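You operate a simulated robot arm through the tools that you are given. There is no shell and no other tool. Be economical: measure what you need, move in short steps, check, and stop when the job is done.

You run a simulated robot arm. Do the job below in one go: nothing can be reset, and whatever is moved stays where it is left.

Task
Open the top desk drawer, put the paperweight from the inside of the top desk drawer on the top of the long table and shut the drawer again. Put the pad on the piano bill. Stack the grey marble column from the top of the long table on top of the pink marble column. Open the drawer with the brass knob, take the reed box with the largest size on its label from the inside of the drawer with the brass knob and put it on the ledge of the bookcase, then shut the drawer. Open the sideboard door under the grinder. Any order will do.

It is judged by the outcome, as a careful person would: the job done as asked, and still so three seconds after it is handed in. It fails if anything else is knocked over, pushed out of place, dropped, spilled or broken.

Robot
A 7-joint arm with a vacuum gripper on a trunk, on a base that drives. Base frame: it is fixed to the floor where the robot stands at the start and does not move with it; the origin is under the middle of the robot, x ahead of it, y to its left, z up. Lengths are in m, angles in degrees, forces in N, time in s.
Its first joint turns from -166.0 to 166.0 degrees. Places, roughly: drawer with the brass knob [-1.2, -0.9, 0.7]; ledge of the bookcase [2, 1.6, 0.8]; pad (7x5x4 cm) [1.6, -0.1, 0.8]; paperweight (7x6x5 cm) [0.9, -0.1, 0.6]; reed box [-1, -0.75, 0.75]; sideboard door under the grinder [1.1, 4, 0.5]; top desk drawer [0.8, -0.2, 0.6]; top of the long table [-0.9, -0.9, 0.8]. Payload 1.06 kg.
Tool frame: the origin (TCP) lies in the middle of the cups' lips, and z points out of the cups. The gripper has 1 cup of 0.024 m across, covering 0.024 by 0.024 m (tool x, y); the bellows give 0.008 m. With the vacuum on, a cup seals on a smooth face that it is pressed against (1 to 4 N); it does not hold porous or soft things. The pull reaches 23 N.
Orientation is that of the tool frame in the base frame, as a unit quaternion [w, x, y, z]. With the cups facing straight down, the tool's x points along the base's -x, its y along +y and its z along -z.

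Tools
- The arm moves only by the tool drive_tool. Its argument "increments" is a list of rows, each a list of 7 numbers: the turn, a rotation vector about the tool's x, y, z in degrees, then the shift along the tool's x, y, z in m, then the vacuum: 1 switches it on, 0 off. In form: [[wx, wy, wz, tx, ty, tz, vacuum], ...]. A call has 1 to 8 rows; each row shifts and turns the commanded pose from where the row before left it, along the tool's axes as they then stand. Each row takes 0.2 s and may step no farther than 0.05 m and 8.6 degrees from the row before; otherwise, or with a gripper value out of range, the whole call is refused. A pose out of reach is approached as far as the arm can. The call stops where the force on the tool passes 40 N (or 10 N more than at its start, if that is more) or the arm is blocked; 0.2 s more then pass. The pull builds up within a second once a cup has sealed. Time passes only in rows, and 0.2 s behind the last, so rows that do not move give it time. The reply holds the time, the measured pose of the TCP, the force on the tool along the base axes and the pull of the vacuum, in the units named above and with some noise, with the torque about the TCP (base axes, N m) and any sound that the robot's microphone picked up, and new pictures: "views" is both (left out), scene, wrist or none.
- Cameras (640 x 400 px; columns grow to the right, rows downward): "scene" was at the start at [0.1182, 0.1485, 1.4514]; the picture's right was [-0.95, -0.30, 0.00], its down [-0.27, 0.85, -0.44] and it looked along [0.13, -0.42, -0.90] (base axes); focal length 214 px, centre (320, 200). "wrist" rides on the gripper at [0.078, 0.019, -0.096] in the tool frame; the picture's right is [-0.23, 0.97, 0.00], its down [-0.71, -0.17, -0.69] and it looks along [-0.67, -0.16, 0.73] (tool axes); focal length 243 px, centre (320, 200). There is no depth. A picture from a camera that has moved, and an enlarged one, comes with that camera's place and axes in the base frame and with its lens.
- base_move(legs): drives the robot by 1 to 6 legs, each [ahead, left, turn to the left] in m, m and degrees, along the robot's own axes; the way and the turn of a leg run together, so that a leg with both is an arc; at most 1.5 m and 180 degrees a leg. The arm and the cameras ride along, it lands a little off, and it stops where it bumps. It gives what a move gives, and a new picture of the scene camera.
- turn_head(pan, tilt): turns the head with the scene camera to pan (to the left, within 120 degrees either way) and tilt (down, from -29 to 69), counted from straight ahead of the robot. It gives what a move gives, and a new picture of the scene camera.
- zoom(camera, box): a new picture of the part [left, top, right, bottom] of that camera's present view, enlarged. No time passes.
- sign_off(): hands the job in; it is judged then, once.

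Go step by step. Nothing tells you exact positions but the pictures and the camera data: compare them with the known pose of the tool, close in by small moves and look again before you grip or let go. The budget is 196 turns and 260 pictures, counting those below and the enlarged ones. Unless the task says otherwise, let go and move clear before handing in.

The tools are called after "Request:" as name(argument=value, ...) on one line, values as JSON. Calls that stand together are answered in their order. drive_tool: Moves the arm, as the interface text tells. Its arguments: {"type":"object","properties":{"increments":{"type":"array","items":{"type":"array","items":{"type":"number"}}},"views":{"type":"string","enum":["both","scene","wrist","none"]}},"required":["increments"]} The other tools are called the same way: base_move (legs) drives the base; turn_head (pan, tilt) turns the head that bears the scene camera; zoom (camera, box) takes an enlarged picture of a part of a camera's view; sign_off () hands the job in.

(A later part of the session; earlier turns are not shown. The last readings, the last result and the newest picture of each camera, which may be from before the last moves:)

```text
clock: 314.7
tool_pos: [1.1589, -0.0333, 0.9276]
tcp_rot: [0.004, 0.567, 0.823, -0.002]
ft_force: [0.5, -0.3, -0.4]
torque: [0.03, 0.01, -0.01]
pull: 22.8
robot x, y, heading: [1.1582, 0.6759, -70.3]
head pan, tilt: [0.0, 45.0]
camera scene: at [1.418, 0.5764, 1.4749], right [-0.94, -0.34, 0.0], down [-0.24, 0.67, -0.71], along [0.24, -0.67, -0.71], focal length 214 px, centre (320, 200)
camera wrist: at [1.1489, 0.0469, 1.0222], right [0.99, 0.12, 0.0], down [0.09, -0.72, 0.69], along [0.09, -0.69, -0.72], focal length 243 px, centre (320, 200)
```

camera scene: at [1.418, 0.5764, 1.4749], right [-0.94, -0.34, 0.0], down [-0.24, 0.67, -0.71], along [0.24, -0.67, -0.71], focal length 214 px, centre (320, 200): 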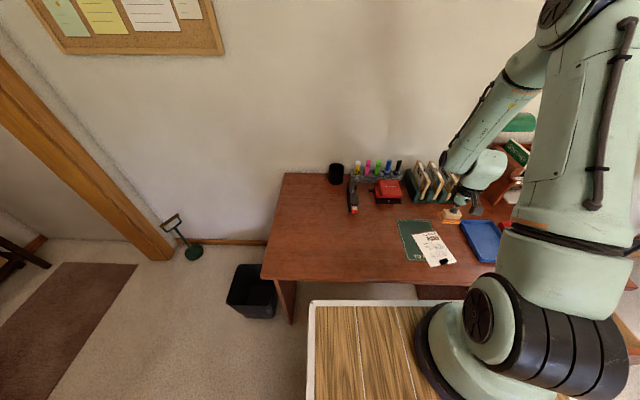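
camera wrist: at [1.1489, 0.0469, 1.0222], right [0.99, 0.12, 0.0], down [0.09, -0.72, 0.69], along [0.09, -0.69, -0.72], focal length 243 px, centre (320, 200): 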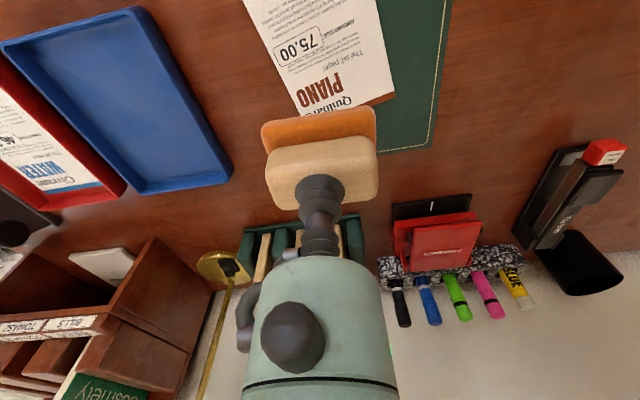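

Request:
drive_tool(increments=[[0, 0, 0, 0.012, 0.005, 0, 1], [0, 0, 0, 0, 0, 0.05, 1], [0, 0, 0, 0, 0, 0.04, 1]], views="both")

Request:
zoom(camera="scene", box=[380, 180, 508, 290])

```text
clock: 315.5
tool_pos: [1.1606, -0.0208, 0.8371]
tcp_rot: [0.005, 0.568, 0.823, -0.003]
ft_force: [0.1, -0.3, -0.2]
torque: [0.0, 0.0, -0.03]
pull: 23.1
robot x, y, heading: [1.1618, 0.6791, -70.5]
head pan, tilt: [0.0, 45.0]
camera scene: at [1.4173, 0.5766, 1.475], right [-0.94, -0.34, 0.0], down [-0.24, 0.67, -0.71], along [0.24, -0.67, -0.71], focal length 214 px, centre (320, 200)
camera wrist: at [1.1492, 0.0592, 0.9318], right [0.99, 0.12, 0.0], down [0.09, -0.72, 0.69], along [0.09, -0.69, -0.72], focal length 243 px, centre (320, 200)
```

scene: 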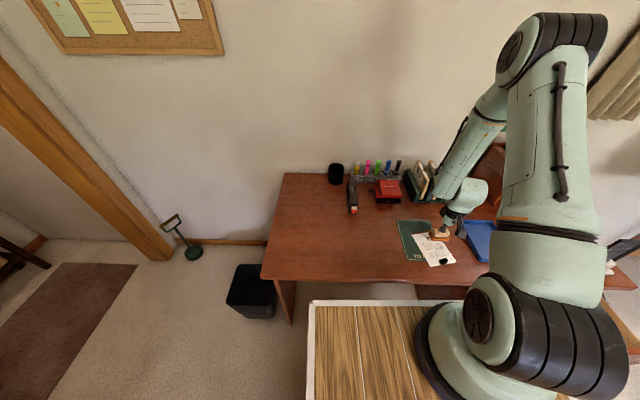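
wrist: 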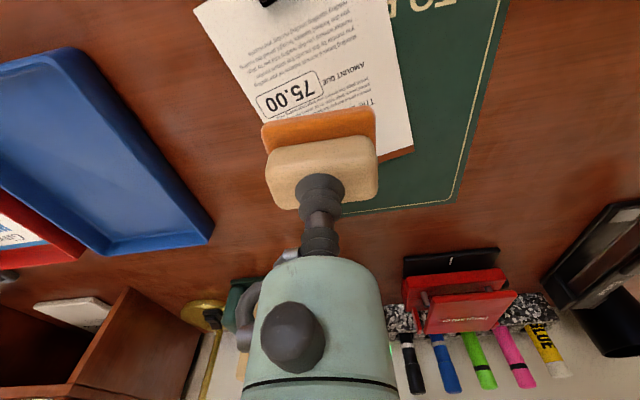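

```text
3.64 times, centred on (444, 235) of scene
camera zoom: at [1.4173, 0.5766, 1.475], right [-0.94, -0.34, 0.0], down [-0.24, 0.67, -0.71], along [0.24, -0.67, -0.71], focal length 780 px, centre (-131, 73)
```

zoom: 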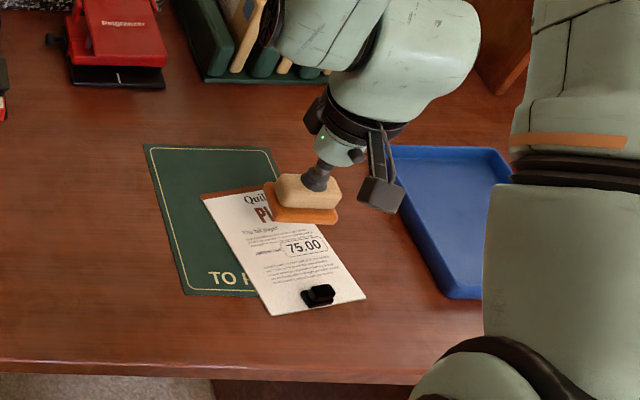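

Landing spot is on the bill, clear of the black clip. Lower and release.

Request:
drive_tool(increments=[[0, 0, 0, 0, -0.006, 0.03, 1], [0, 0, 0, 0, 0, 0.012, 1], [0, 0, 0, 0, 0, 0.005, 1], [0, 0, 0, 0, 0, 0.003, 1], [0, 0, 0, 0, 0, 0.002, 1], [0, 0, 0, 0, 0, 0, 1]], views="none")

```text
clock: 316.9
tool_pos: [1.1514, -0.0218, 0.7854]
tcp_rot: [0.004, 0.569, 0.822, -0.002]
ft_force: [0.4, 3.1, 14.6]
torque: [0.0, 0.01, 0.04]
pull: 22.8
robot x, y, heading: [1.1565, 0.6757, -70.1]
head pan, tilt: [0.0, 45.0]
```

Request:
drive_tool(increments=[[0, 0, 0, 0, 0, -0.002, 1], [0, 0, 0, 0, 0, 0, 0], [0, 0, 0, 0, 0, 0, 0], [0, 0, 0, 0, 0, 0, 0], [0, 0, 0, 0, 0, -0.008, 0], [0, 0, 0, 0, 0, -0.04, 0], [0, 0, 0, 0, 0, -0.05, 0], [0, 0, 0, 0, 0, -0.05, 0]], views="scene")

Request:
zoom(camera="scene", box=[380, 180, 508, 290])

```text
clock: 318.7
tool_pos: [1.1532, -0.0175, 0.9352]
tcp_rot: [0.003, 0.569, 0.822, -0.001]
ft_force: [-0.9, 0.6, -0.2]
torque: [0.01, -0.01, -0.01]
pull: 0.0
robot x, y, heading: [1.1585, 0.6787, -70.5]
head pan, tilt: [0.0, 45.0]
camera scene: at [1.4174, 0.5756, 1.4749], right [-0.94, -0.34, 0.0], down [-0.24, 0.67, -0.71], along [0.24, -0.66, -0.71], focal length 214 px, centre (320, 200)
```

scene: 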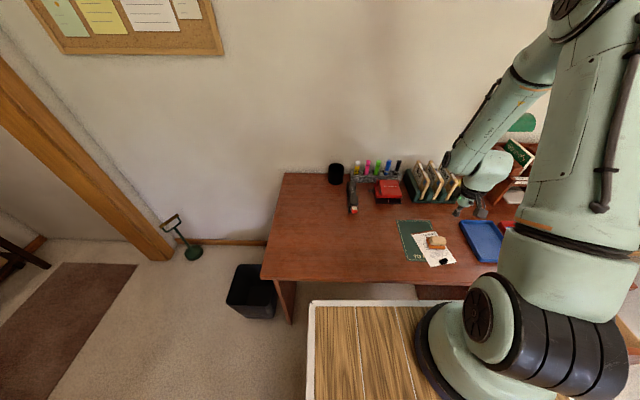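

```text
3.64 times, centred on (444, 235) of scene
camera zoom: at [1.4174, 0.5756, 1.4749], right [-0.94, -0.34, 0.0], down [-0.24, 0.67, -0.71], along [0.24, -0.66, -0.71], focal length 780 px, centre (-131, 73)
```

zoom: 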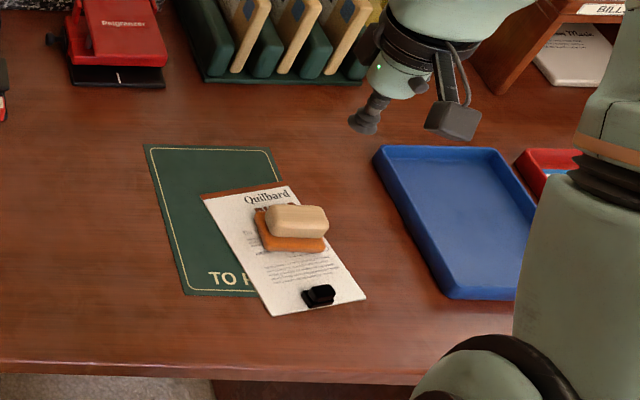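

Pad is on the bill. Now to shut the desk drawer: turn the robot to have the desk on its left (heading ≈-162).

Request:
base_move(legs=[[-0.15, 0, 0], [0, 0, -91.7]])

Request:
turn_head(pan=35, tilt=50)

```text
clock: 323.9
tool_pos: [0.4119, 0.8449, 0.935]
tcp_rot: [0.002, 0.986, 0.166, -0.004]
ft_force: [0.3, 0.6, 0.0]
torque: [0.01, -0.01, -0.02]
pull: 0.0
robot x, y, heading: [1.1085, 0.8169, -161.7]
head pan, tilt: [0.0, 45.0]
camera scene: at [1.0005, 0.5612, 1.475], right [-0.31, 0.95, 0.0], down [0.67, 0.22, -0.71], along [-0.67, -0.22, -0.71], focal length 214 px, centre (320, 200)
```

scene: 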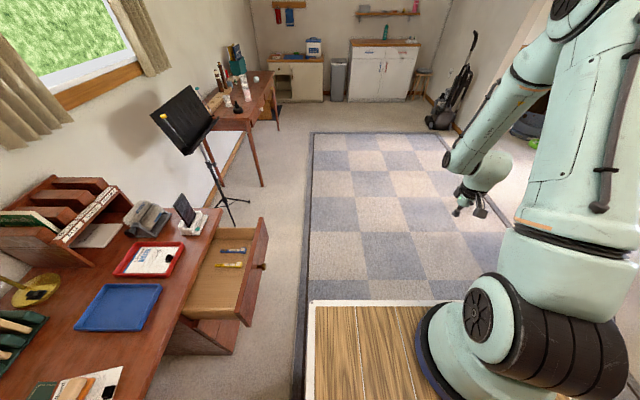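

```text
clock: 324.9
tool_pos: [0.412, 0.8463, 0.936]
tcp_rot: [0.001, 0.986, 0.165, -0.004]
ft_force: [0.2, 0.2, 0.4]
torque: [0.03, -0.01, 0.03]
pull: 0.1
robot x, y, heading: [1.1077, 0.8163, -161.8]
head pan, tilt: [35.0, 50.0]
camera scene: at [1.0315, 0.5249, 1.4681], right [-0.8, 0.6, 0.0], down [0.46, 0.61, -0.64], along [-0.39, -0.51, -0.77], focal length 214 px, centre (320, 200)
```

scene: 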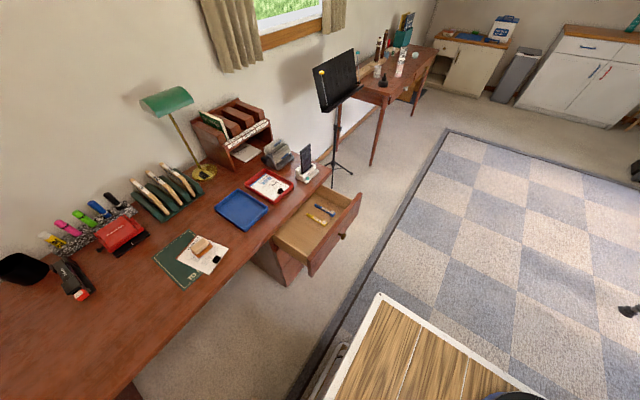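

Request:
drive_tool(increments=[[0, 0, 0, -0.007, 0.0476, 0, 0], [0, 0, 0, -0.007, 0.0476, 0, 0], [0, 0, 0, -0.007, 0.0476, 0, 0], [0, 0, 0, -0.007, 0.0476, 0, 0], [0, 0, 0, -0.007, 0.0476, 0, 0], [0, 0, 0, -0.007, 0.0476, 0, 0], [0, 0, 0, -0.007, 0.0476, 0, 0], [0, 0, 0, -0.007, 0.0476, 0, 0]], views="none")

Request:
drive_tool(increments=[[0, 0, 0, -0.007, 0.0476, 0, 0], [0, 0, 0, -0.007, 0.0476, 0, 0], [0, 0, 0, 0, 0, 0.05, 0], [0, 0, 0, 0, 0, 0.05, 0], [0, 0, 0, 0, 0, 0.05, 0], [0, 0, 0, 0, 0, 0.05, 0]], views="none")

Request:
drive_tool(increments=[[-8.5, 0, 0, 0, 0, 0, 0], [-8.5, 0, 0, 0, 0, 0, 0], [-8.5, 0, 0, 0, 0, 0, 0], [-8.5, 0, 0, 0, 0, 0, 0], [-8.5, 0, 0, 0, 0, 0, 0], [-8.5, 0, 0, 0, 0, 0, 0], [-8.5, 0, 0, 0, 0, 0, 0], [-8.5, 0, 0, 0, 0, 0, 0]], views="scene")

```text
clock: 326.7
tool_pos: [0.4838, 0.4668, 0.9361]
tcp_rot: [0.002, 0.986, 0.165, -0.004]
ft_force: [0.1, 0.2, 0.2]
torque: [0.01, 0.0, 0.01]
pull: 0.1
robot x, y, heading: [1.1091, 0.8191, -161.8]
head pan, tilt: [35.0, 50.0]
```

```text
clock: 328.1
tool_pos: [0.4982, 0.3696, 0.7367]
tcp_rot: [0.002, 0.986, 0.165, -0.005]
ft_force: [-0.1, 0.0, 0.6]
torque: [0.0, 0.01, 0.0]
pull: 0.1
robot x, y, heading: [1.1104, 0.8161, -162.0]
head pan, tilt: [35.0, 50.0]
```

```text
clock: 329.9
tool_pos: [0.4989, 0.3723, 0.738]
tcp_rot: [0.554, 0.816, 0.14, 0.089]
ft_force: [0.4, -0.2, 0.8]
torque: [0.0, 0.01, -0.02]
pull: 0.1
robot x, y, heading: [1.1068, 0.8173, -161.5]
head pan, tilt: [35.0, 50.0]
camera scene: at [1.0317, 0.5247, 1.468], right [-0.8, 0.6, 0.0], down [0.46, 0.61, -0.64], along [-0.39, -0.51, -0.77], focal length 214 px, centre (320, 200)
```

scene: 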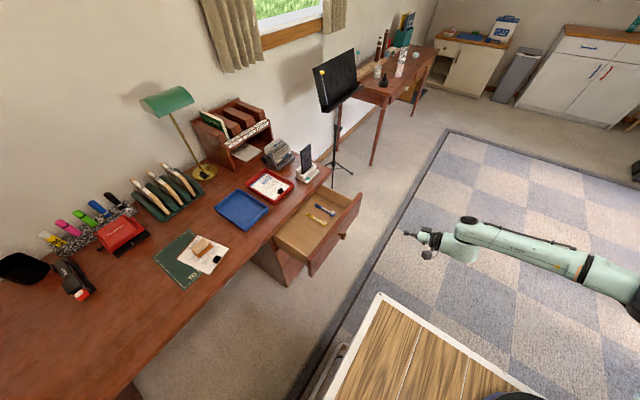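

Finish leveling and lower to z≈0.637.

Request:
drive_tool(increments=[[-8.5, 0, 0, 0, 0, 0, 0], [-8.5, 0, 0, 0, 0, 0, 0], [-5, 0, 0, 0, 0, 0, 0], [0, 0, 0, 0, -0.035, 0, 0], [0, 0, 0, 0, -0.035, 0, 0], [0, 0, 0, 0, -0.03, 0, 0]], views="none")

Request:
base_move(legs=[[-0.16, 0, 0], [0, 0.13, 0]])

Request:
drive_tool(increments=[[0, 0, 0, 0, 0, 0, 0]], views="wrist")

```text
clock: 331.3
tool_pos: [0.4987, 0.3714, 0.638]
tcp_rot: [0.698, 0.697, 0.12, 0.112]
ft_force: [-0.1, -0.3, 0.9]
torque: [0.0, -0.02, -0.01]
pull: 0.0
robot x, y, heading: [1.1109, 0.8202, -162.0]
head pan, tilt: [35.0, 50.0]
```

```text
clock: 333.6
tool_pos: [0.6898, 0.2959, 0.6393]
tcp_rot: [0.699, 0.696, 0.12, 0.114]
ft_force: [0.3, 0.3, -0.2]
torque: [0.02, 0.03, 0.04]
pull: 0.0
robot x, y, heading: [1.3, 0.7429, -161.8]
head pan, tilt: [35.0, 50.0]
camera scene: at [1.223, 0.4504, 1.4681], right [-0.8, 0.6, 0.0], down [0.46, 0.61, -0.64], along [-0.38, -0.51, -0.77], focal length 214 px, centre (320, 200)
```

scene: 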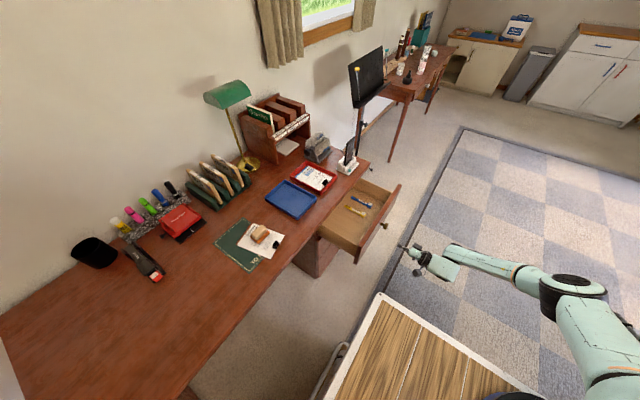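

```text
clock: 334.0
tool_pos: [0.69, 0.2962, 0.6385]
tcp_rot: [0.699, 0.696, 0.12, 0.114]
ft_force: [-0.2, -0.4, -0.5]
torque: [0.01, -0.01, 0.0]
pull: 0.0
robot x, y, heading: [1.297, 0.7419, -162.1]
head pan, tilt: [35.0, 50.0]
camera wrist: at [0.7328, 0.4111, 0.6559], right [-0.21, -0.07, 0.97], down [-0.89, 0.42, -0.17], along [-0.39, -0.91, -0.15], focal length 243 px, centre (320, 200)
```

wrist: 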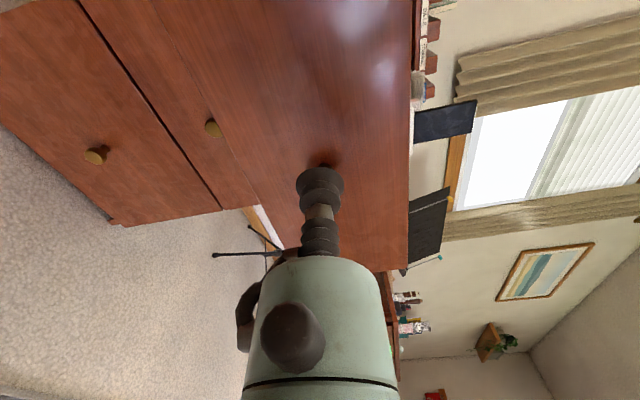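

The cup lines up 6 cm from the knob. Move the base 0.1 m closer, then push with the arm.

Request:
base_move(legs=[[0, 0.1, 0]])

Request:
drive_tool(increments=[[0, 0, 0, 0, 0, 0.02, 0], [0, 0, 0, 0, 0, 0.03, 0], [0, 0, 0, 0, 0, 0.03, 0], [0, 0, 0, 0, 0, 0.03, 0], [0, 0, 0, 0, 0, 0.03, 0], [0, 0, 0, 0, 0, 0.03, 0]], views="scene")

```text
clock: 335.2
tool_pos: [0.7205, 0.198, 0.6384]
tcp_rot: [0.698, 0.696, 0.121, 0.114]
ft_force: [0.1, -0.3, -0.2]
torque: [-0.01, 0.0, 0.0]
pull: 0.0
robot x, y, heading: [1.3309, 0.6459, -161.6]
head pan, tilt: [35.0, 50.0]
camera scene: at [1.2548, 0.3539, 1.4681], right [-0.8, 0.6, 0.0], down [0.46, 0.61, -0.64], along [-0.38, -0.52, -0.77], focal length 214 px, centre (320, 200)
```

scene: 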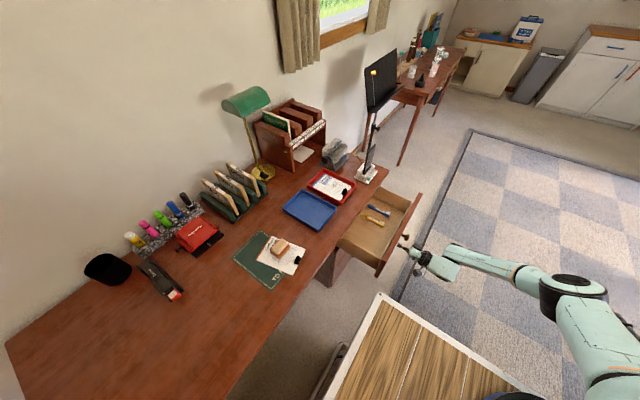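

```text
clock: 336.6
tool_pos: [0.7784, 0.0401, 0.638]
tcp_rot: [0.698, 0.697, 0.119, 0.114]
ft_force: [1.0, 0.3, 0.8]
torque: [0.01, 0.04, 0.03]
pull: 0.1
robot x, y, heading: [1.3266, 0.6449, -161.7]
head pan, tilt: [35.0, 50.0]
camera scene: at [1.2545, 0.354, 1.4681], right [-0.8, 0.6, 0.0], down [0.46, 0.61, -0.64], along [-0.38, -0.51, -0.77], focal length 214 px, centre (320, 200)
```

scene: 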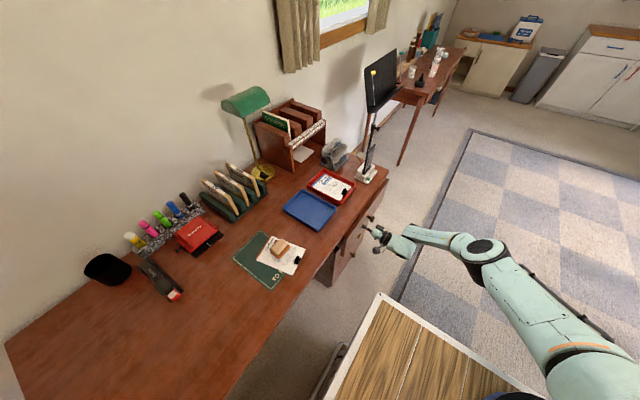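

Request:
drive_tool(increments=[[0, 0, 0, 0, 0, 0.02, 0], [0, 0, 0, 0, 0, 0.015, 0], [0, 0, 0, 0, 0, 0.008, 0], [0, 0, 0, 0, 0, 0.005, 0], [0, 0, 0, 0, 0, 0.004, 0], [0, 0, 0, 0, 0, 0.003, 0], [0, 0, 0, 0, 0, 0.003, 0], [0, 0, 0, 0, 0, 0.003, 0]], views="wrist")

```text
clock: 338.2
tool_pos: [0.7962, -0.0131, 0.6379]
tcp_rot: [0.699, 0.696, 0.12, 0.113]
ft_force: [-3.5, 14.8, 2.7]
torque: [0.04, 0.08, -0.06]
pull: 0.1
robot x, y, heading: [1.3294, 0.651, -161.8]
head pan, tilt: [35.0, 50.0]
stopped in row 8: the force on the tool passed its limit (the readings are from after the stop); the commanded pose is now the measured one
camera wrist: at [0.8381, 0.1032, 0.6555], right [-0.21, -0.07, 0.97], down [-0.89, 0.42, -0.16], along [-0.39, -0.91, -0.15], focal length 243 px, centre (320, 200)
```

wrist: 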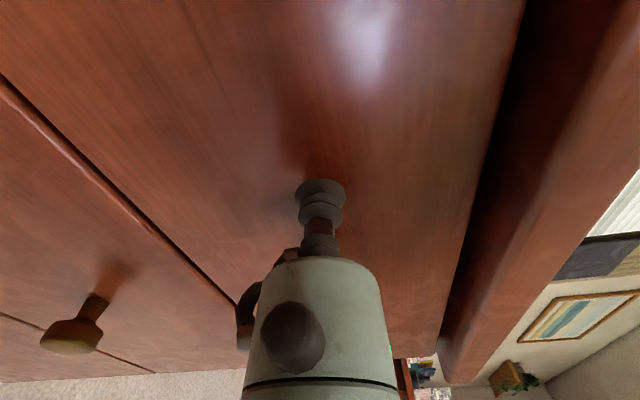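

The drawer is shut (firm stop at its closed depth). Back the tool off, then drive toward the sideboard.

Request:
drive_tool(increments=[[0, 0, 0, 0, 0, -0.02, 0], [0, 0, 0, 0, 0, -0.05, 0], [0, 0, 0, 0, 0, -0.05, 0], [0, 0, 0, 0, 0, -0.05, 0], [0, 0, 0, 0, 0, -0.05, 0]], views="scene")

Request:
base_move(legs=[[0.4, -0.2, 0], [0, -1.2, 0]])

Request:
turn_head(pan=-100, tilt=25)

```text
clock: 339.4
tool_pos: [0.7236, 0.197, 0.6388]
tcp_rot: [0.698, 0.696, 0.122, 0.115]
ft_force: [0.0, -1.6, -0.6]
torque: [0.02, 0.0, -0.01]
pull: 0.1
robot x, y, heading: [1.3331, 0.6496, -161.8]
head pan, tilt: [35.0, 50.0]
camera scene: at [1.255, 0.3538, 1.468], right [-0.8, 0.6, 0.0], down [0.46, 0.61, -0.64], along [-0.38, -0.52, -0.77], focal length 214 px, centre (320, 200)
```

scene: 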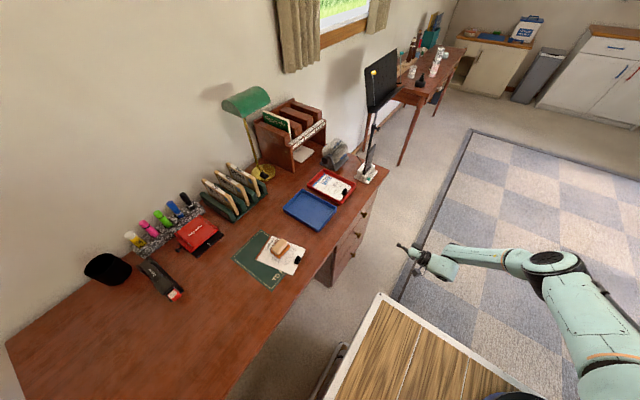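

```text
clock: 347.8
tool_pos: [-0.0852, 1.4187, 0.6379]
tcp_rot: [0.7, 0.698, 0.111, 0.104]
ft_force: [-0.5, -0.7, 0.0]
torque: [0.01, 0.01, 0.02]
pull: 0.1
robot x, y, heading: [0.5353, 1.8527, -163.3]
head pan, tilt: [35.0, 50.0]
camera scene: at [0.4505, 1.5617, 1.468], right [-0.78, 0.62, 0.0], down [0.48, 0.6, -0.64], along [-0.4, -0.5, -0.77], focal length 214 px, centre (320, 200)
```

scene: 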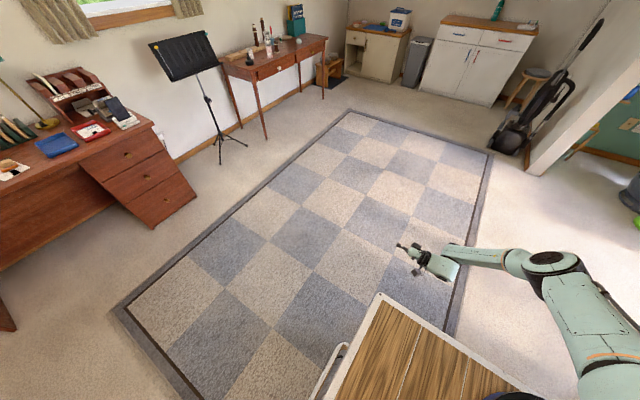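

```text
clock: 349.9
tool_pos: [-0.0857, 1.4191, 0.6396]
tcp_rot: [0.7, 0.698, 0.111, 0.104]
ft_force: [0.7, -0.4, -0.7]
torque: [-0.02, 0.0, 0.0]
pull: 0.0
robot x, y, heading: [0.5351, 1.8555, -163.4]
head pan, tilt: [-100.0, 25.0]
camera scene: at [0.4877, 1.7136, 1.5055], right [0.99, 0.12, 0.0], down [0.05, -0.42, -0.91], along [-0.1, 0.9, -0.42], focal length 214 px, centre (320, 200)
```

scene: 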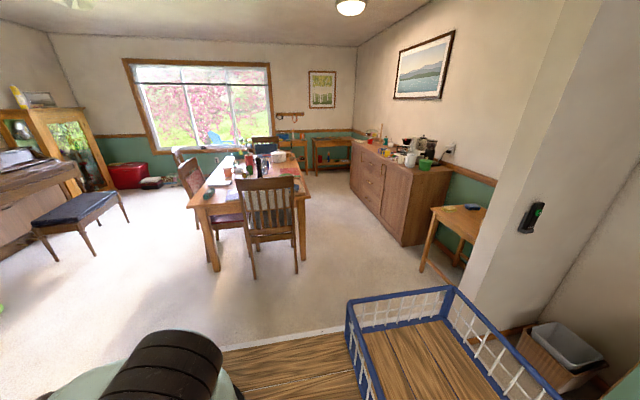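

Request:
zoom(camera="scene", box=[330, 110, 490, 270])

Request:
zoom(camera="scene", box=[345, 115, 455, 205])

```text
2.50 times, centred on (410, 190) of scene
camera zoom: at [0.4877, 1.7136, 1.5055], right [0.99, 0.12, 0.0], down [0.05, -0.42, -0.91], along [-0.1, 0.9, -0.42], focal length 536 px, centre (95, 225)
```

zoom: 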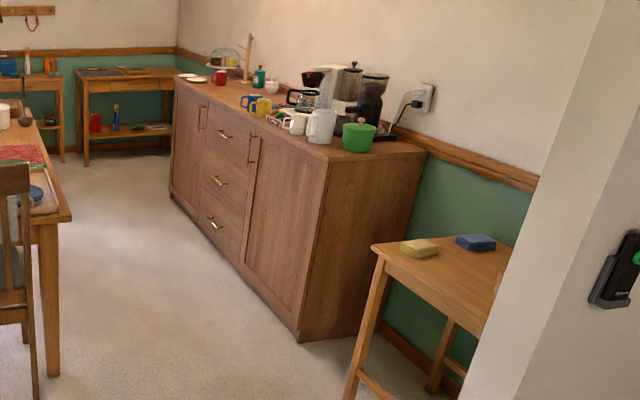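

```text
4.44 times, centred on (400, 160) of scene
camera zoom: at [0.4877, 1.7136, 1.5055], right [0.99, 0.12, 0.0], down [0.05, -0.42, -0.91], along [-0.1, 0.9, -0.42], focal length 953 px, centre (-36, 378)
```

zoom: 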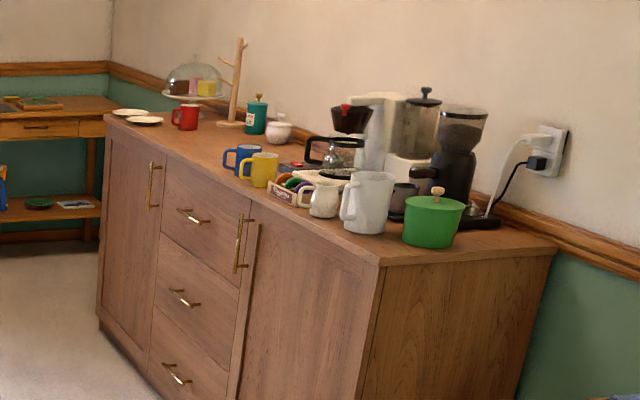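

The grinder sits over the near-end door; its bar handle is on the far side of that door, so it hinges at the near end. I'll reconfigure the arm for a right-pointing tool, first back to tool-down.

Request:
drive_tool(increments=[[0, 0, 0, 0, 0.05, 0, 0], [0, 0, 0, 0, 0.05, 0, 0], [0, 0, 0, 0, 0.05, 0, 0], [8.5, 0, 0, 0, 0, 0, 0], [8.5, 0, 0, 0, 0, 0, 0], [8.5, 0, 0, 0, 0, 0, 0], [8.5, 0, 0, 0, 0, 0, 0], [8.5, 0, 0, 0, 0, 0, 0]], views="none")

Request:
drive_tool(increments=[[8.5, 0, 0, 0, 0, 0, 0], [8.5, 0, 0, 0, 0, 0, 0], [8.5, 0, 0, 0, 0, 0, 0], [8.5, 0, 0, 0, 0, 0, 0], [8.5, 0, 0, 0, 0, 0, 0], [5, 0, 0, 0, 0, 0, 0], [0, 0, 0, -0.03, -0.04, 0, 0], [0, 0, 0, -0.03, -0.04, 0, 0]], views="none")

Request:
base_move(legs=[[0, 0, -88.5]])

Request:
turn_head(pan=-20, tilt=30)

```text
clock: 351.7
tool_pos: [-0.0846, 1.4206, 0.7885]
tcp_rot: [0.399, 0.905, 0.14, 0.056]
ft_force: [-0.1, 1.2, -0.1]
torque: [0.01, -0.02, -0.02]
pull: 0.0
robot x, y, heading: [0.5327, 1.8529, -163.0]
head pan, tilt: [-100.0, 25.0]
```

```text
clock: 353.5
tool_pos: [-0.1651, 1.4755, 0.7898]
tcp_rot: [0.0, 0.988, 0.154, -0.005]
ft_force: [-0.7, -0.6, 0.0]
torque: [0.02, 0.03, 0.0]
pull: 0.1
robot x, y, heading: [0.5342, 1.8551, -163.3]
head pan, tilt: [-100.0, 25.0]
```

```text
clock: 357.7
tool_pos: [0.1546, 2.5516, 0.7879]
tcp_rot: [-0.002, 0.808, -0.589, -0.005]
ft_force: [0.6, 0.4, 0.0]
torque: [0.01, 0.01, -0.01]
pull: 0.1
robot x, y, heading: [0.5332, 1.8519, 106.9]
head pan, tilt: [-100.0, 25.0]
camera scene: at [0.3956, 1.8977, 1.5055], right [0.12, -0.99, 0.0], down [-0.42, -0.05, -0.91], along [0.9, 0.11, -0.42], focal length 214 px, centre (320, 200)
```

scene: 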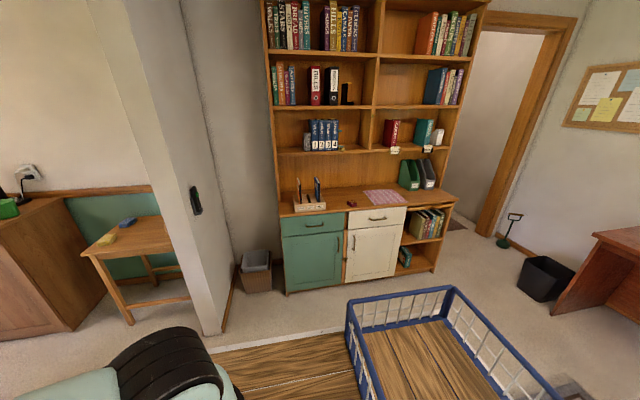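

```text
clock: 359.3
tool_pos: [0.1528, 2.5519, 0.7884]
tcp_rot: [-0.003, 0.808, -0.59, -0.005]
ft_force: [0.2, 0.3, 0.2]
torque: [0.02, 0.02, -0.01]
pull: 0.0
robot x, y, heading: [0.5358, 1.8538, 106.7]
head pan, tilt: [-20.0, 30.0]
camera scene: at [0.3091, 1.9769, 1.4976], right [1.0, -0.05, 0.0], down [-0.03, -0.5, -0.87], along [0.05, 0.86, -0.5], focal length 214 px, centre (320, 200)
```

scene: 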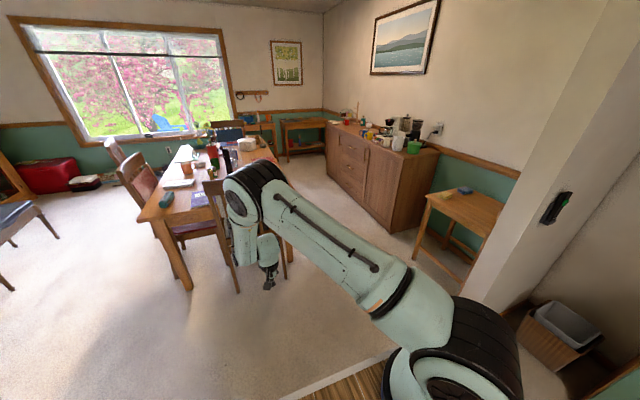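

Bring the arm to the robot's right-front before driving into the dining area.

Request:
drive_tool(increments=[[0, 0, 0, 0, -0.047, 0, 0], [0, 0, 0, 0, -0.047, 0, 0], [0, 0, 0, 0, -0.047, 0, 0], [0, 0, 0, 0, -0.047, 0, 0], [0, 0, 0, 0, -0.047, 0, 0], [0, 0, 0, 0, -0.047, 0, 0], [0, 0, 0, 0, -0.047, 0, 0], [0, 0, 0, 0, -0.047, 0, 0]], views="none")

Request:
drive_tool(increments=[[0, 0, 0, 0, -0.04, 0, 0], [0, 0, 0, 0, -0.04, 0, 0], [0, 0, 0, 0, 0, 0.03, 0], [8.5, 0, 0, 0, 0, 0, 0], [8.5, 0, 0, 0, 0, 0, 0], [8.5, 0, 0, 0, 0, 0, 0], [8.5, 0, 0, 0, 0, 0, 0], [8.5, 0, 0, 0, 0, 0, 0]], views="none")

Request:
drive_tool(increments=[[8.5, 0, 0, 0, 0, 0, 0], [8.5, 0, 0, 0, 0, 0, 0], [8.5, 0, 0, 0, 0, 0, 0], [8.5, 0, 0, 0, 0, 0, 0], [8.5, 0, 0, 0, 0, 0, 0], [5, 0, 0, 0, 0, 0, 0], [0, 0, 0, 0, 0.03, 0, 0], [0, 0, 0, 0, 0.03, 0, 0]], views="both")

```text
clock: 361.1
tool_pos: [0.5138, 2.6663, 0.7893]
tcp_rot: [-0.003, 0.809, -0.588, -0.005]
ft_force: [-1.0, 0.7, 0.1]
torque: [0.0, -0.04, -0.02]
pull: 0.2
robot x, y, heading: [0.5374, 1.8529, 107.0]
head pan, tilt: [-20.0, 30.0]
```

```text
clock: 362.9
tool_pos: [0.5892, 2.6918, 0.759]
tcp_rot: [-0.298, 0.751, -0.55, 0.21]
ft_force: [0.5, 0.0, -0.3]
torque: [0.0, -0.01, 0.0]
pull: 0.1
robot x, y, heading: [0.5336, 1.8538, 106.8]
head pan, tilt: [-20.0, 30.0]
```

```text
clock: 364.7
tool_pos: [0.5885, 2.6932, 0.6997]
tcp_rot: [0.573, -0.57, 0.419, -0.413]
ft_force: [-0.1, -0.2, 0.2]
torque: [0.03, 0.02, 0.01]
pull: 0.1
robot x, y, heading: [0.5356, 1.8549, 106.9]
head pan, tilt: [-20.0, 30.0]
camera scene: at [0.309, 1.9768, 1.4976], right [1.0, -0.05, 0.0], down [-0.03, -0.5, -0.87], along [0.05, 0.86, -0.5], focal length 214 px, centre (320, 200)
camera wrist: at [0.5211, 2.5883, 0.6787], right [-0.07, 0.23, -0.97], down [-0.87, 0.46, 0.18], along [0.49, 0.86, 0.17], focal length 243 px, centre (320, 200)
```

scene: 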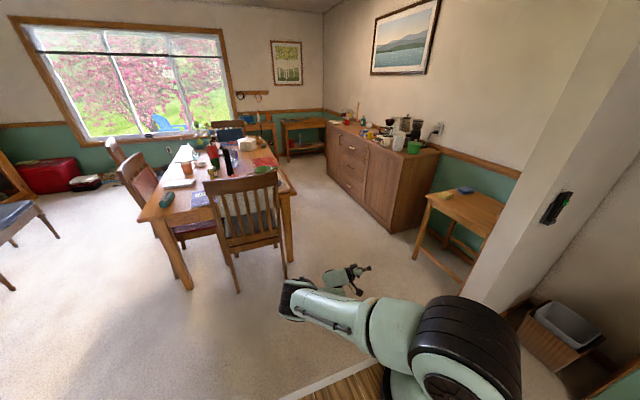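
wrist: 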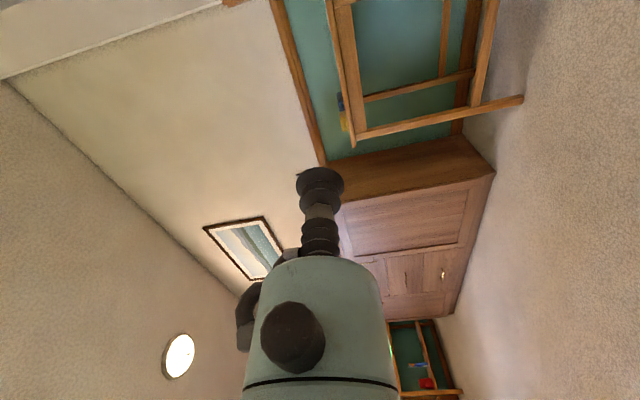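

The right-pointing pose is set (tool exactly along the sideboard's normal). Zoom on the door.

Request:
zoom(camera="scene", box=[310, 110, 450, 240])

Request:
zoom(camera="wrist", box=[320, 120, 520, 330])

```text
3.08 times, centred on (380, 175) of scene
camera zoom: at [0.309, 1.9768, 1.4976], right [1.0, -0.05, 0.0], down [-0.03, -0.5, -0.87], along [0.05, 0.86, -0.5], focal length 660 px, centre (135, 277)
```

zoom: 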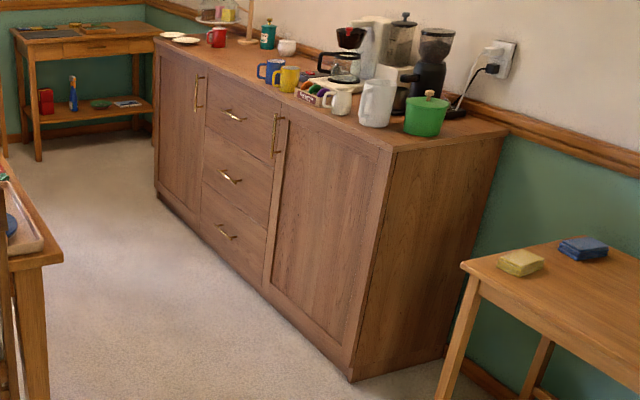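

```text
1.90 times, centred on (420, 225) of wrist
camera zoom: at [0.5211, 2.5883, 0.6787], right [-0.07, 0.23, -0.97], down [-0.87, 0.46, 0.18], along [0.49, 0.86, 0.17], focal length 462 px, centre (130, 152)
```

zoom: 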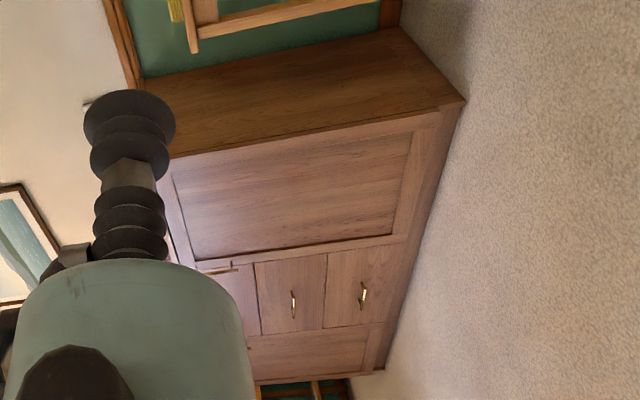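

Door is ~0.6 m wide, hinged at the near corner (1.18,3.80); I'll grip its panel ~0.48 m from the hinge. Drive alongside, keeping clear of the wall stub and chair.

Request:
base_move(legs=[[0, -0.42, 0], [1.35, 0, 0.5]])

Request:
turn_head(pan=-45, tilt=40)

Request:
drive_tool(increments=[[0, 0, 0, 0, 0, 0, 0]], views="wrist")

```text
clock: 373.6
tool_pos: [0.5769, 4.1018, 0.6993]
tcp_rot: [0.578, -0.574, 0.413, -0.407]
ft_force: [-0.1, 0.6, 0.1]
torque: [0.03, 0.0, -0.02]
pull: 0.0
robot x, y, heading: [0.5466, 3.2598, 108.3]
head pan, tilt: [-20.0, 30.0]
camera scene: at [0.3127, 3.3795, 1.4976], right [1.0, -0.03, 0.0], down [-0.02, -0.5, -0.87], along [0.03, 0.87, -0.5], focal length 214 px, centre (320, 200)
```

scene: 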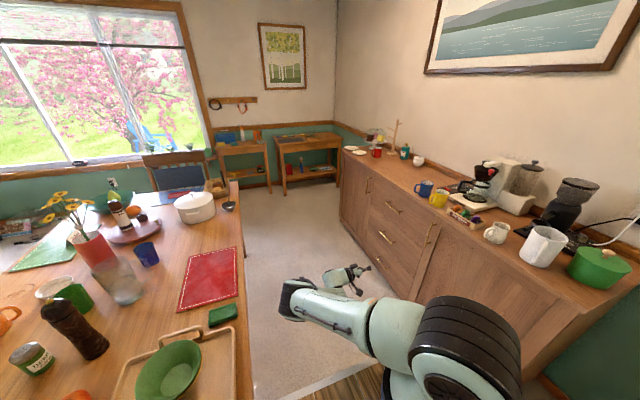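

```text
clock: 374.5
tool_pos: [0.5766, 4.1009, 0.6988]
tcp_rot: [0.577, -0.575, 0.412, -0.407]
ft_force: [0.2, 1.0, -0.2]
torque: [0.0, 0.01, 0.0]
pull: 0.1
robot x, y, heading: [0.5415, 3.2603, 108.0]
head pan, tilt: [-45.0, 40.0]
camera scene: at [0.3482, 3.365, 1.4823], right [0.89, -0.45, 0.0], down [-0.29, -0.57, -0.77], along [0.34, 0.68, -0.64], focal length 214 px, centre (320, 200)
```

scene: 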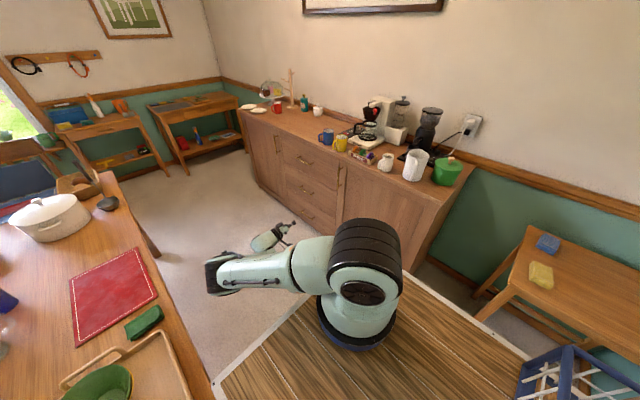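

```text
clock: 374.9
tool_pos: [0.5764, 4.1011, 0.699]
tcp_rot: [0.578, -0.575, 0.412, -0.407]
ft_force: [0.3, 0.4, 0.2]
torque: [0.02, -0.02, 0.0]
pull: 0.0
robot x, y, heading: [0.5412, 3.2629, 108.3]
head pan, tilt: [-45.0, 40.0]
camera wrist: at [0.5115, 3.9955, 0.679], right [-0.08, 0.23, -0.97], down [-0.88, 0.44, 0.18], along [0.47, 0.87, 0.17], focal length 243 px, centre (320, 200)
```

wrist: 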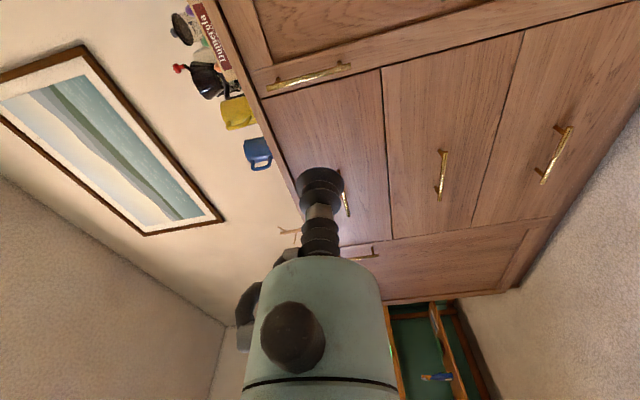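

The cup is aligned at about 0.47 m from the hinge. Shift the base right 0.26 and lower the tool to z≈0.64.

Request:
base_move(legs=[[0, -0.26, 0]])

Request:
drive_tool(increments=[[0, 0, 0, 0, 0.03, 0.02, 0], [0, 0, 0, 0, 0.025, 0.03, 0], [0, 0, 0, 0, 0, 0.04, 0], [0, 0, 0, 0, 0, 0.04, 0]], views="both")

```text
clock: 376.7
tool_pos: [0.8225, 4.1823, 0.6988]
tcp_rot: [0.578, -0.574, 0.413, -0.408]
ft_force: [0.9, 0.0, 0.4]
torque: [-0.02, 0.0, 0.02]
pull: 0.0
robot x, y, heading: [0.7861, 3.3451, 108.2]
head pan, tilt: [-45.0, 40.0]
camera scene: at [0.5946, 3.446, 1.4822], right [0.89, -0.45, 0.0], down [-0.29, -0.57, -0.77], along [0.34, 0.68, -0.64], focal length 214 px, centre (320, 200)
```

scene: 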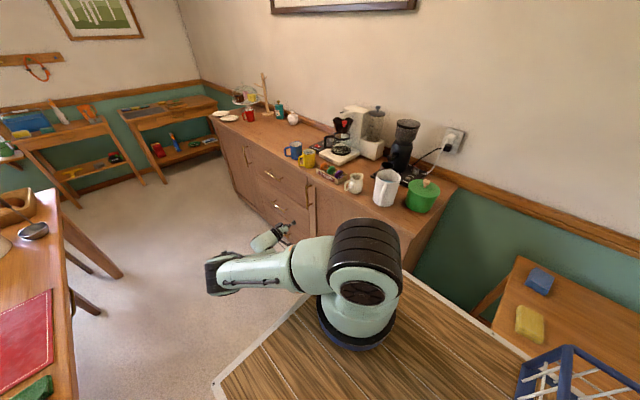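

```text
clock: 377.7
tool_pos: [0.9441, 4.2247, 0.645]
tcp_rot: [0.579, -0.575, 0.413, -0.406]
ft_force: [0.1, -0.4, -0.2]
torque: [-0.04, 0.02, 0.02]
pull: 0.0
robot x, y, heading: [0.7858, 3.3429, 108.4]
head pan, tilt: [-45.0, 40.0]
camera scene: at [0.5943, 3.4457, 1.4822], right [0.89, -0.45, 0.0], down [-0.29, -0.57, -0.77], along [0.34, 0.68, -0.64], focal length 214 px, centre (320, 200)
camera wrist: at [0.8791, 4.1194, 0.6248], right [-0.08, 0.23, -0.97], down [-0.88, 0.44, 0.18], along [0.47, 0.87, 0.17], focal length 243 px, centre (320, 200)
```

scene: 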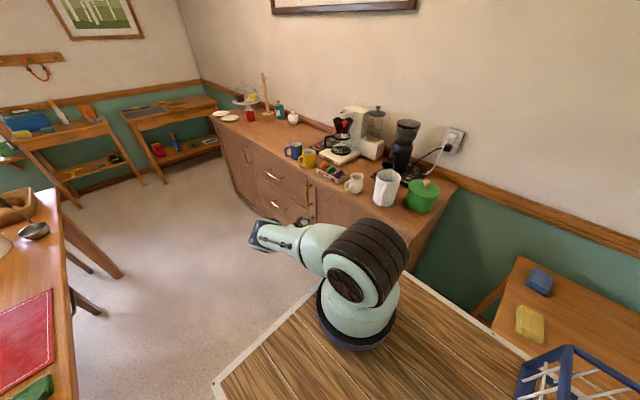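
wrist: 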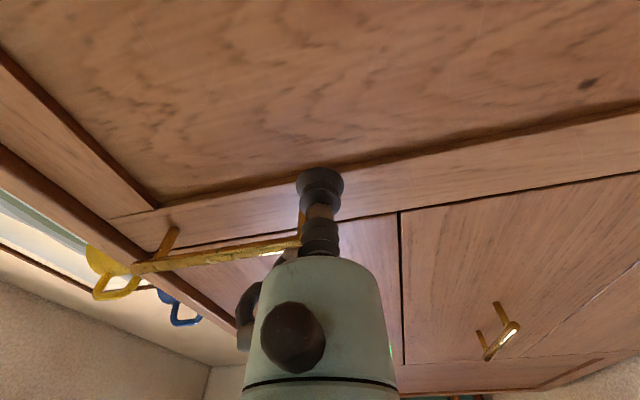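

Landing point is on the flat panel, clear of the handle. Approach with vacuum on.

Request:
drive_tool(increments=[[0, 0, 0, 0, 0, 0.03, 1], [0, 0, 0, 0, 0, 0.025, 1], [0, 0, 0, 0, 0, 0.015, 1], [0, 0, 0, 0, 0, 0.008, 1]], views="wrist")

```text
clock: 378.5
tool_pos: [1.0004, 4.2459, 0.644]
tcp_rot: [0.579, -0.574, 0.412, -0.407]
ft_force: [-13.5, -13.8, 10.4]
torque: [-0.02, 0.12, 0.11]
pull: 22.1
robot x, y, heading: [0.7859, 3.3432, 108.6]
head pan, tilt: [-45.0, 40.0]
stopped in row 3: the force on the tool passed its limit (the readings are from after the stop); the commanded pose is now the measured one
camera wrist: at [0.9359, 4.1399, 0.6234], right [-0.08, 0.23, -0.97], down [-0.88, 0.44, 0.18], along [0.47, 0.87, 0.17], focal length 243 px, centre (320, 200)
```

wrist: 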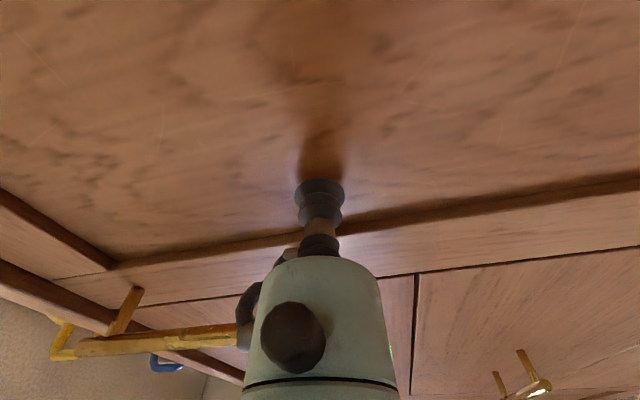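

Sealed on the door. Pull along its arc, turning the tool with it.

Request:
drive_tool(increments=[[0, 0, 0, 0, 0, -0.006, 1], [0, -1.5, 0, 0, 0, -0.012, 1], [0, -2, 0, 0, 0, -0.016, 1], [0, -2, 0, 0.0005, 0, -0.017, 1], [0, 0, 0, 0, 0, 0, 1]], views="both")

```text
clock: 379.7
tool_pos: [0.9529, 4.2273, 0.6426]
tcp_rot: [0.598, -0.594, 0.384, -0.378]
ft_force: [-2.1, 7.4, 5.0]
torque: [-0.02, 0.1, -0.08]
pull: 22.8
robot x, y, heading: [0.7837, 3.3411, 108.4]
head pan, tilt: [-45.0, 40.0]
camera scene: at [0.5941, 3.4456, 1.4822], right [0.89, -0.45, 0.0], down [-0.29, -0.57, -0.77], along [0.34, 0.68, -0.64], focal length 214 px, centre (320, 200)
camera wrist: at [0.8995, 4.1164, 0.6231], right [-0.1, 0.22, -0.97], down [-0.92, 0.35, 0.18], along [0.38, 0.91, 0.17], focal length 243 px, centre (320, 200)
```

scene: 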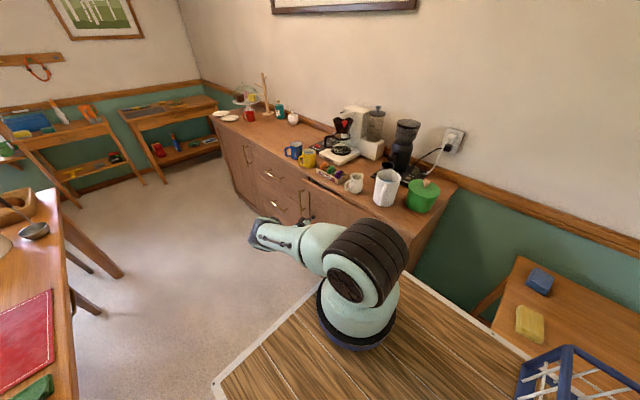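
wrist: 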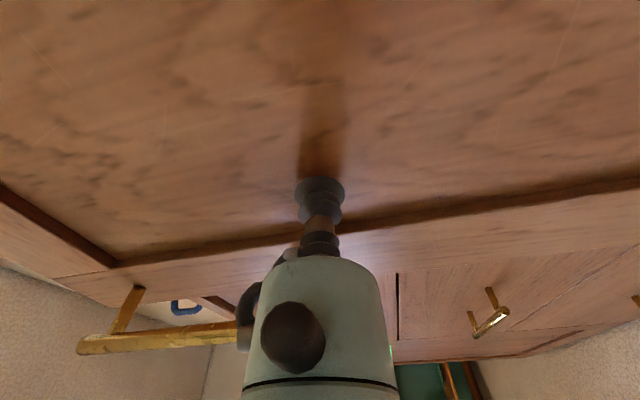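

The door is opening. Continue along the arc.

Request:
drive_tool(increments=[[0, -2.5, 0, 0.0005, 0, -0.0205, 1], [0, -2.5, 0, 0.0005, 0, -0.0205, 1], [0, -2.5, 0, 0.0005, 0, -0.0205, 1], [0, -2.5, 0, 0.0005, 0, -0.0205, 1], [0, -2.5, 0, 0.0005, 0, -0.0205, 1], [0, 0, 0, 0, 0, 0, 1]], views="both")

```text
clock: 381.1
tool_pos: [0.8668, 4.1756, 0.6425]
tcp_rot: [0.636, -0.63, 0.316, -0.313]
ft_force: [-5.0, 6.5, 2.9]
torque: [0.03, 0.11, -0.21]
pull: 22.9
robot x, y, heading: [0.7851, 3.3374, 108.3]
head pan, tilt: [-45.0, 40.0]
camera scene: at [0.5941, 3.4456, 1.4822], right [0.89, -0.45, 0.0], down [-0.29, -0.57, -0.77], along [0.34, 0.68, -0.64], focal length 214 px, centre (320, 200)
camera wrist: at [0.8375, 4.0537, 0.6224], right [-0.14, 0.2, -0.97], down [-0.97, 0.15, 0.18], along [0.18, 0.97, 0.17], focal length 243 px, centre (320, 200)
```

scene: 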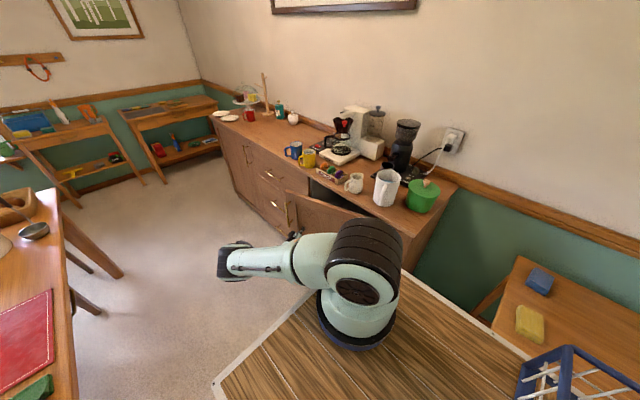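
wrist: 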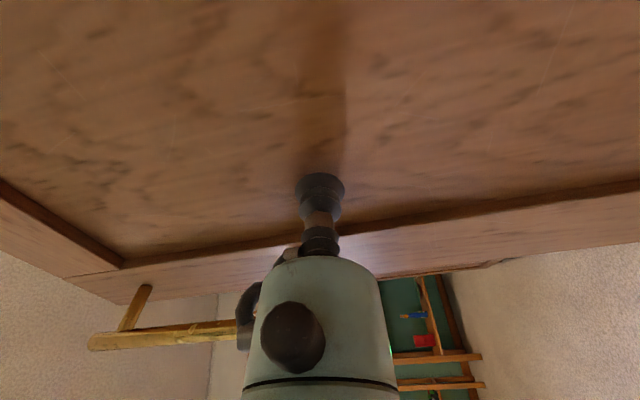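

Request:
drive_tool(increments=[[0, -2.5, 0, 0.0005, 0, -0.0205, 1], [0, -2.5, 0, 0.0005, 0, -0.0205, 1], [0, -2.5, 0, 0.0005, 0, -0.0205, 1], [0, -2.5, 0, 0.0005, 0, -0.0205, 1], [0, -2.5, 0, 0.0005, 0, -0.0205, 1], [0, -2.5, 0, 0.0005, 0, -0.0205, 1], [0, 0, 0, 0, 0, 0, 1]], views="scene")

```text
clock: 382.7
tool_pos: [0.7805, 4.0873, 0.6421]
tcp_rot: [0.671, -0.667, 0.231, -0.227]
ft_force: [-6.3, 4.6, -3.5]
torque: [0.04, 0.07, -0.24]
pull: 22.5
robot x, y, heading: [0.7866, 3.3411, 108.1]
head pan, tilt: [-45.0, 40.0]
camera scene: at [0.594, 3.4458, 1.4822], right [0.89, -0.45, 0.0], down [-0.29, -0.57, -0.77], along [0.34, 0.68, -0.64], focal length 214 px, centre (320, 200)
```

scene: 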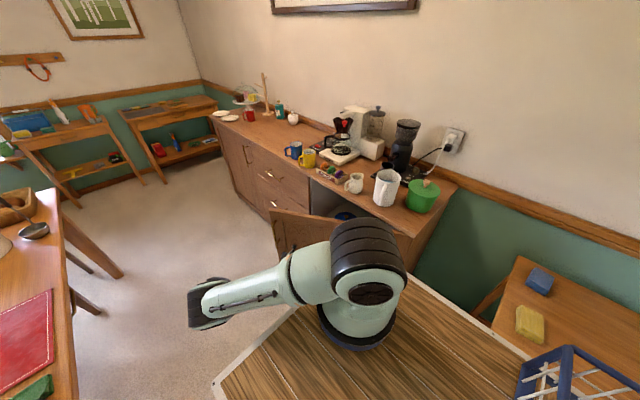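

Request:
drive_tool(increments=[[0, -2.5, 0, 0.0005, 0, -0.0205, 1], [0, -2.5, 0, 0.0005, 0, -0.0205, 1], [0, -2.5, 0, 0.0005, 0, -0.0205, 1], [0, -2.5, 0, 0.0005, 0, -0.0205, 1], [0, 0, 0, 0, 0, 0, 1]], views="scene")

```text
clock: 383.9
tool_pos: [0.736, 4.016, 0.6421]
tcp_rot: [0.69, -0.683, 0.171, -0.168]
ft_force: [-5.6, 2.8, 7.0]
torque: [-0.04, -0.01, -0.23]
pull: 22.7
robot x, y, heading: [0.7872, 3.344, 108.3]
head pan, tilt: [-45.0, 40.0]
camera scene: at [0.5941, 3.4454, 1.4822], right [0.89, -0.45, 0.0], down [-0.29, -0.57, -0.77], along [0.34, 0.68, -0.64], focal length 214 px, centre (320, 200)
```

scene: 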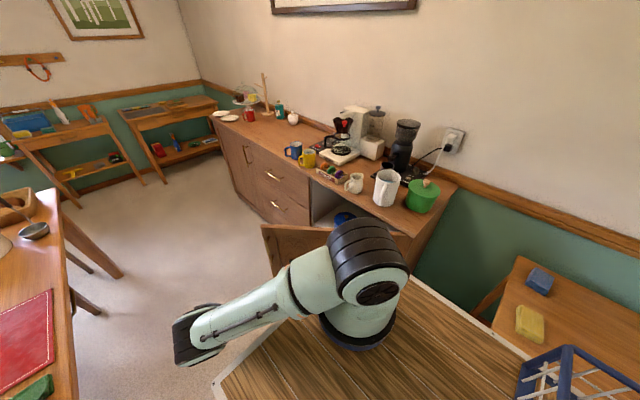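

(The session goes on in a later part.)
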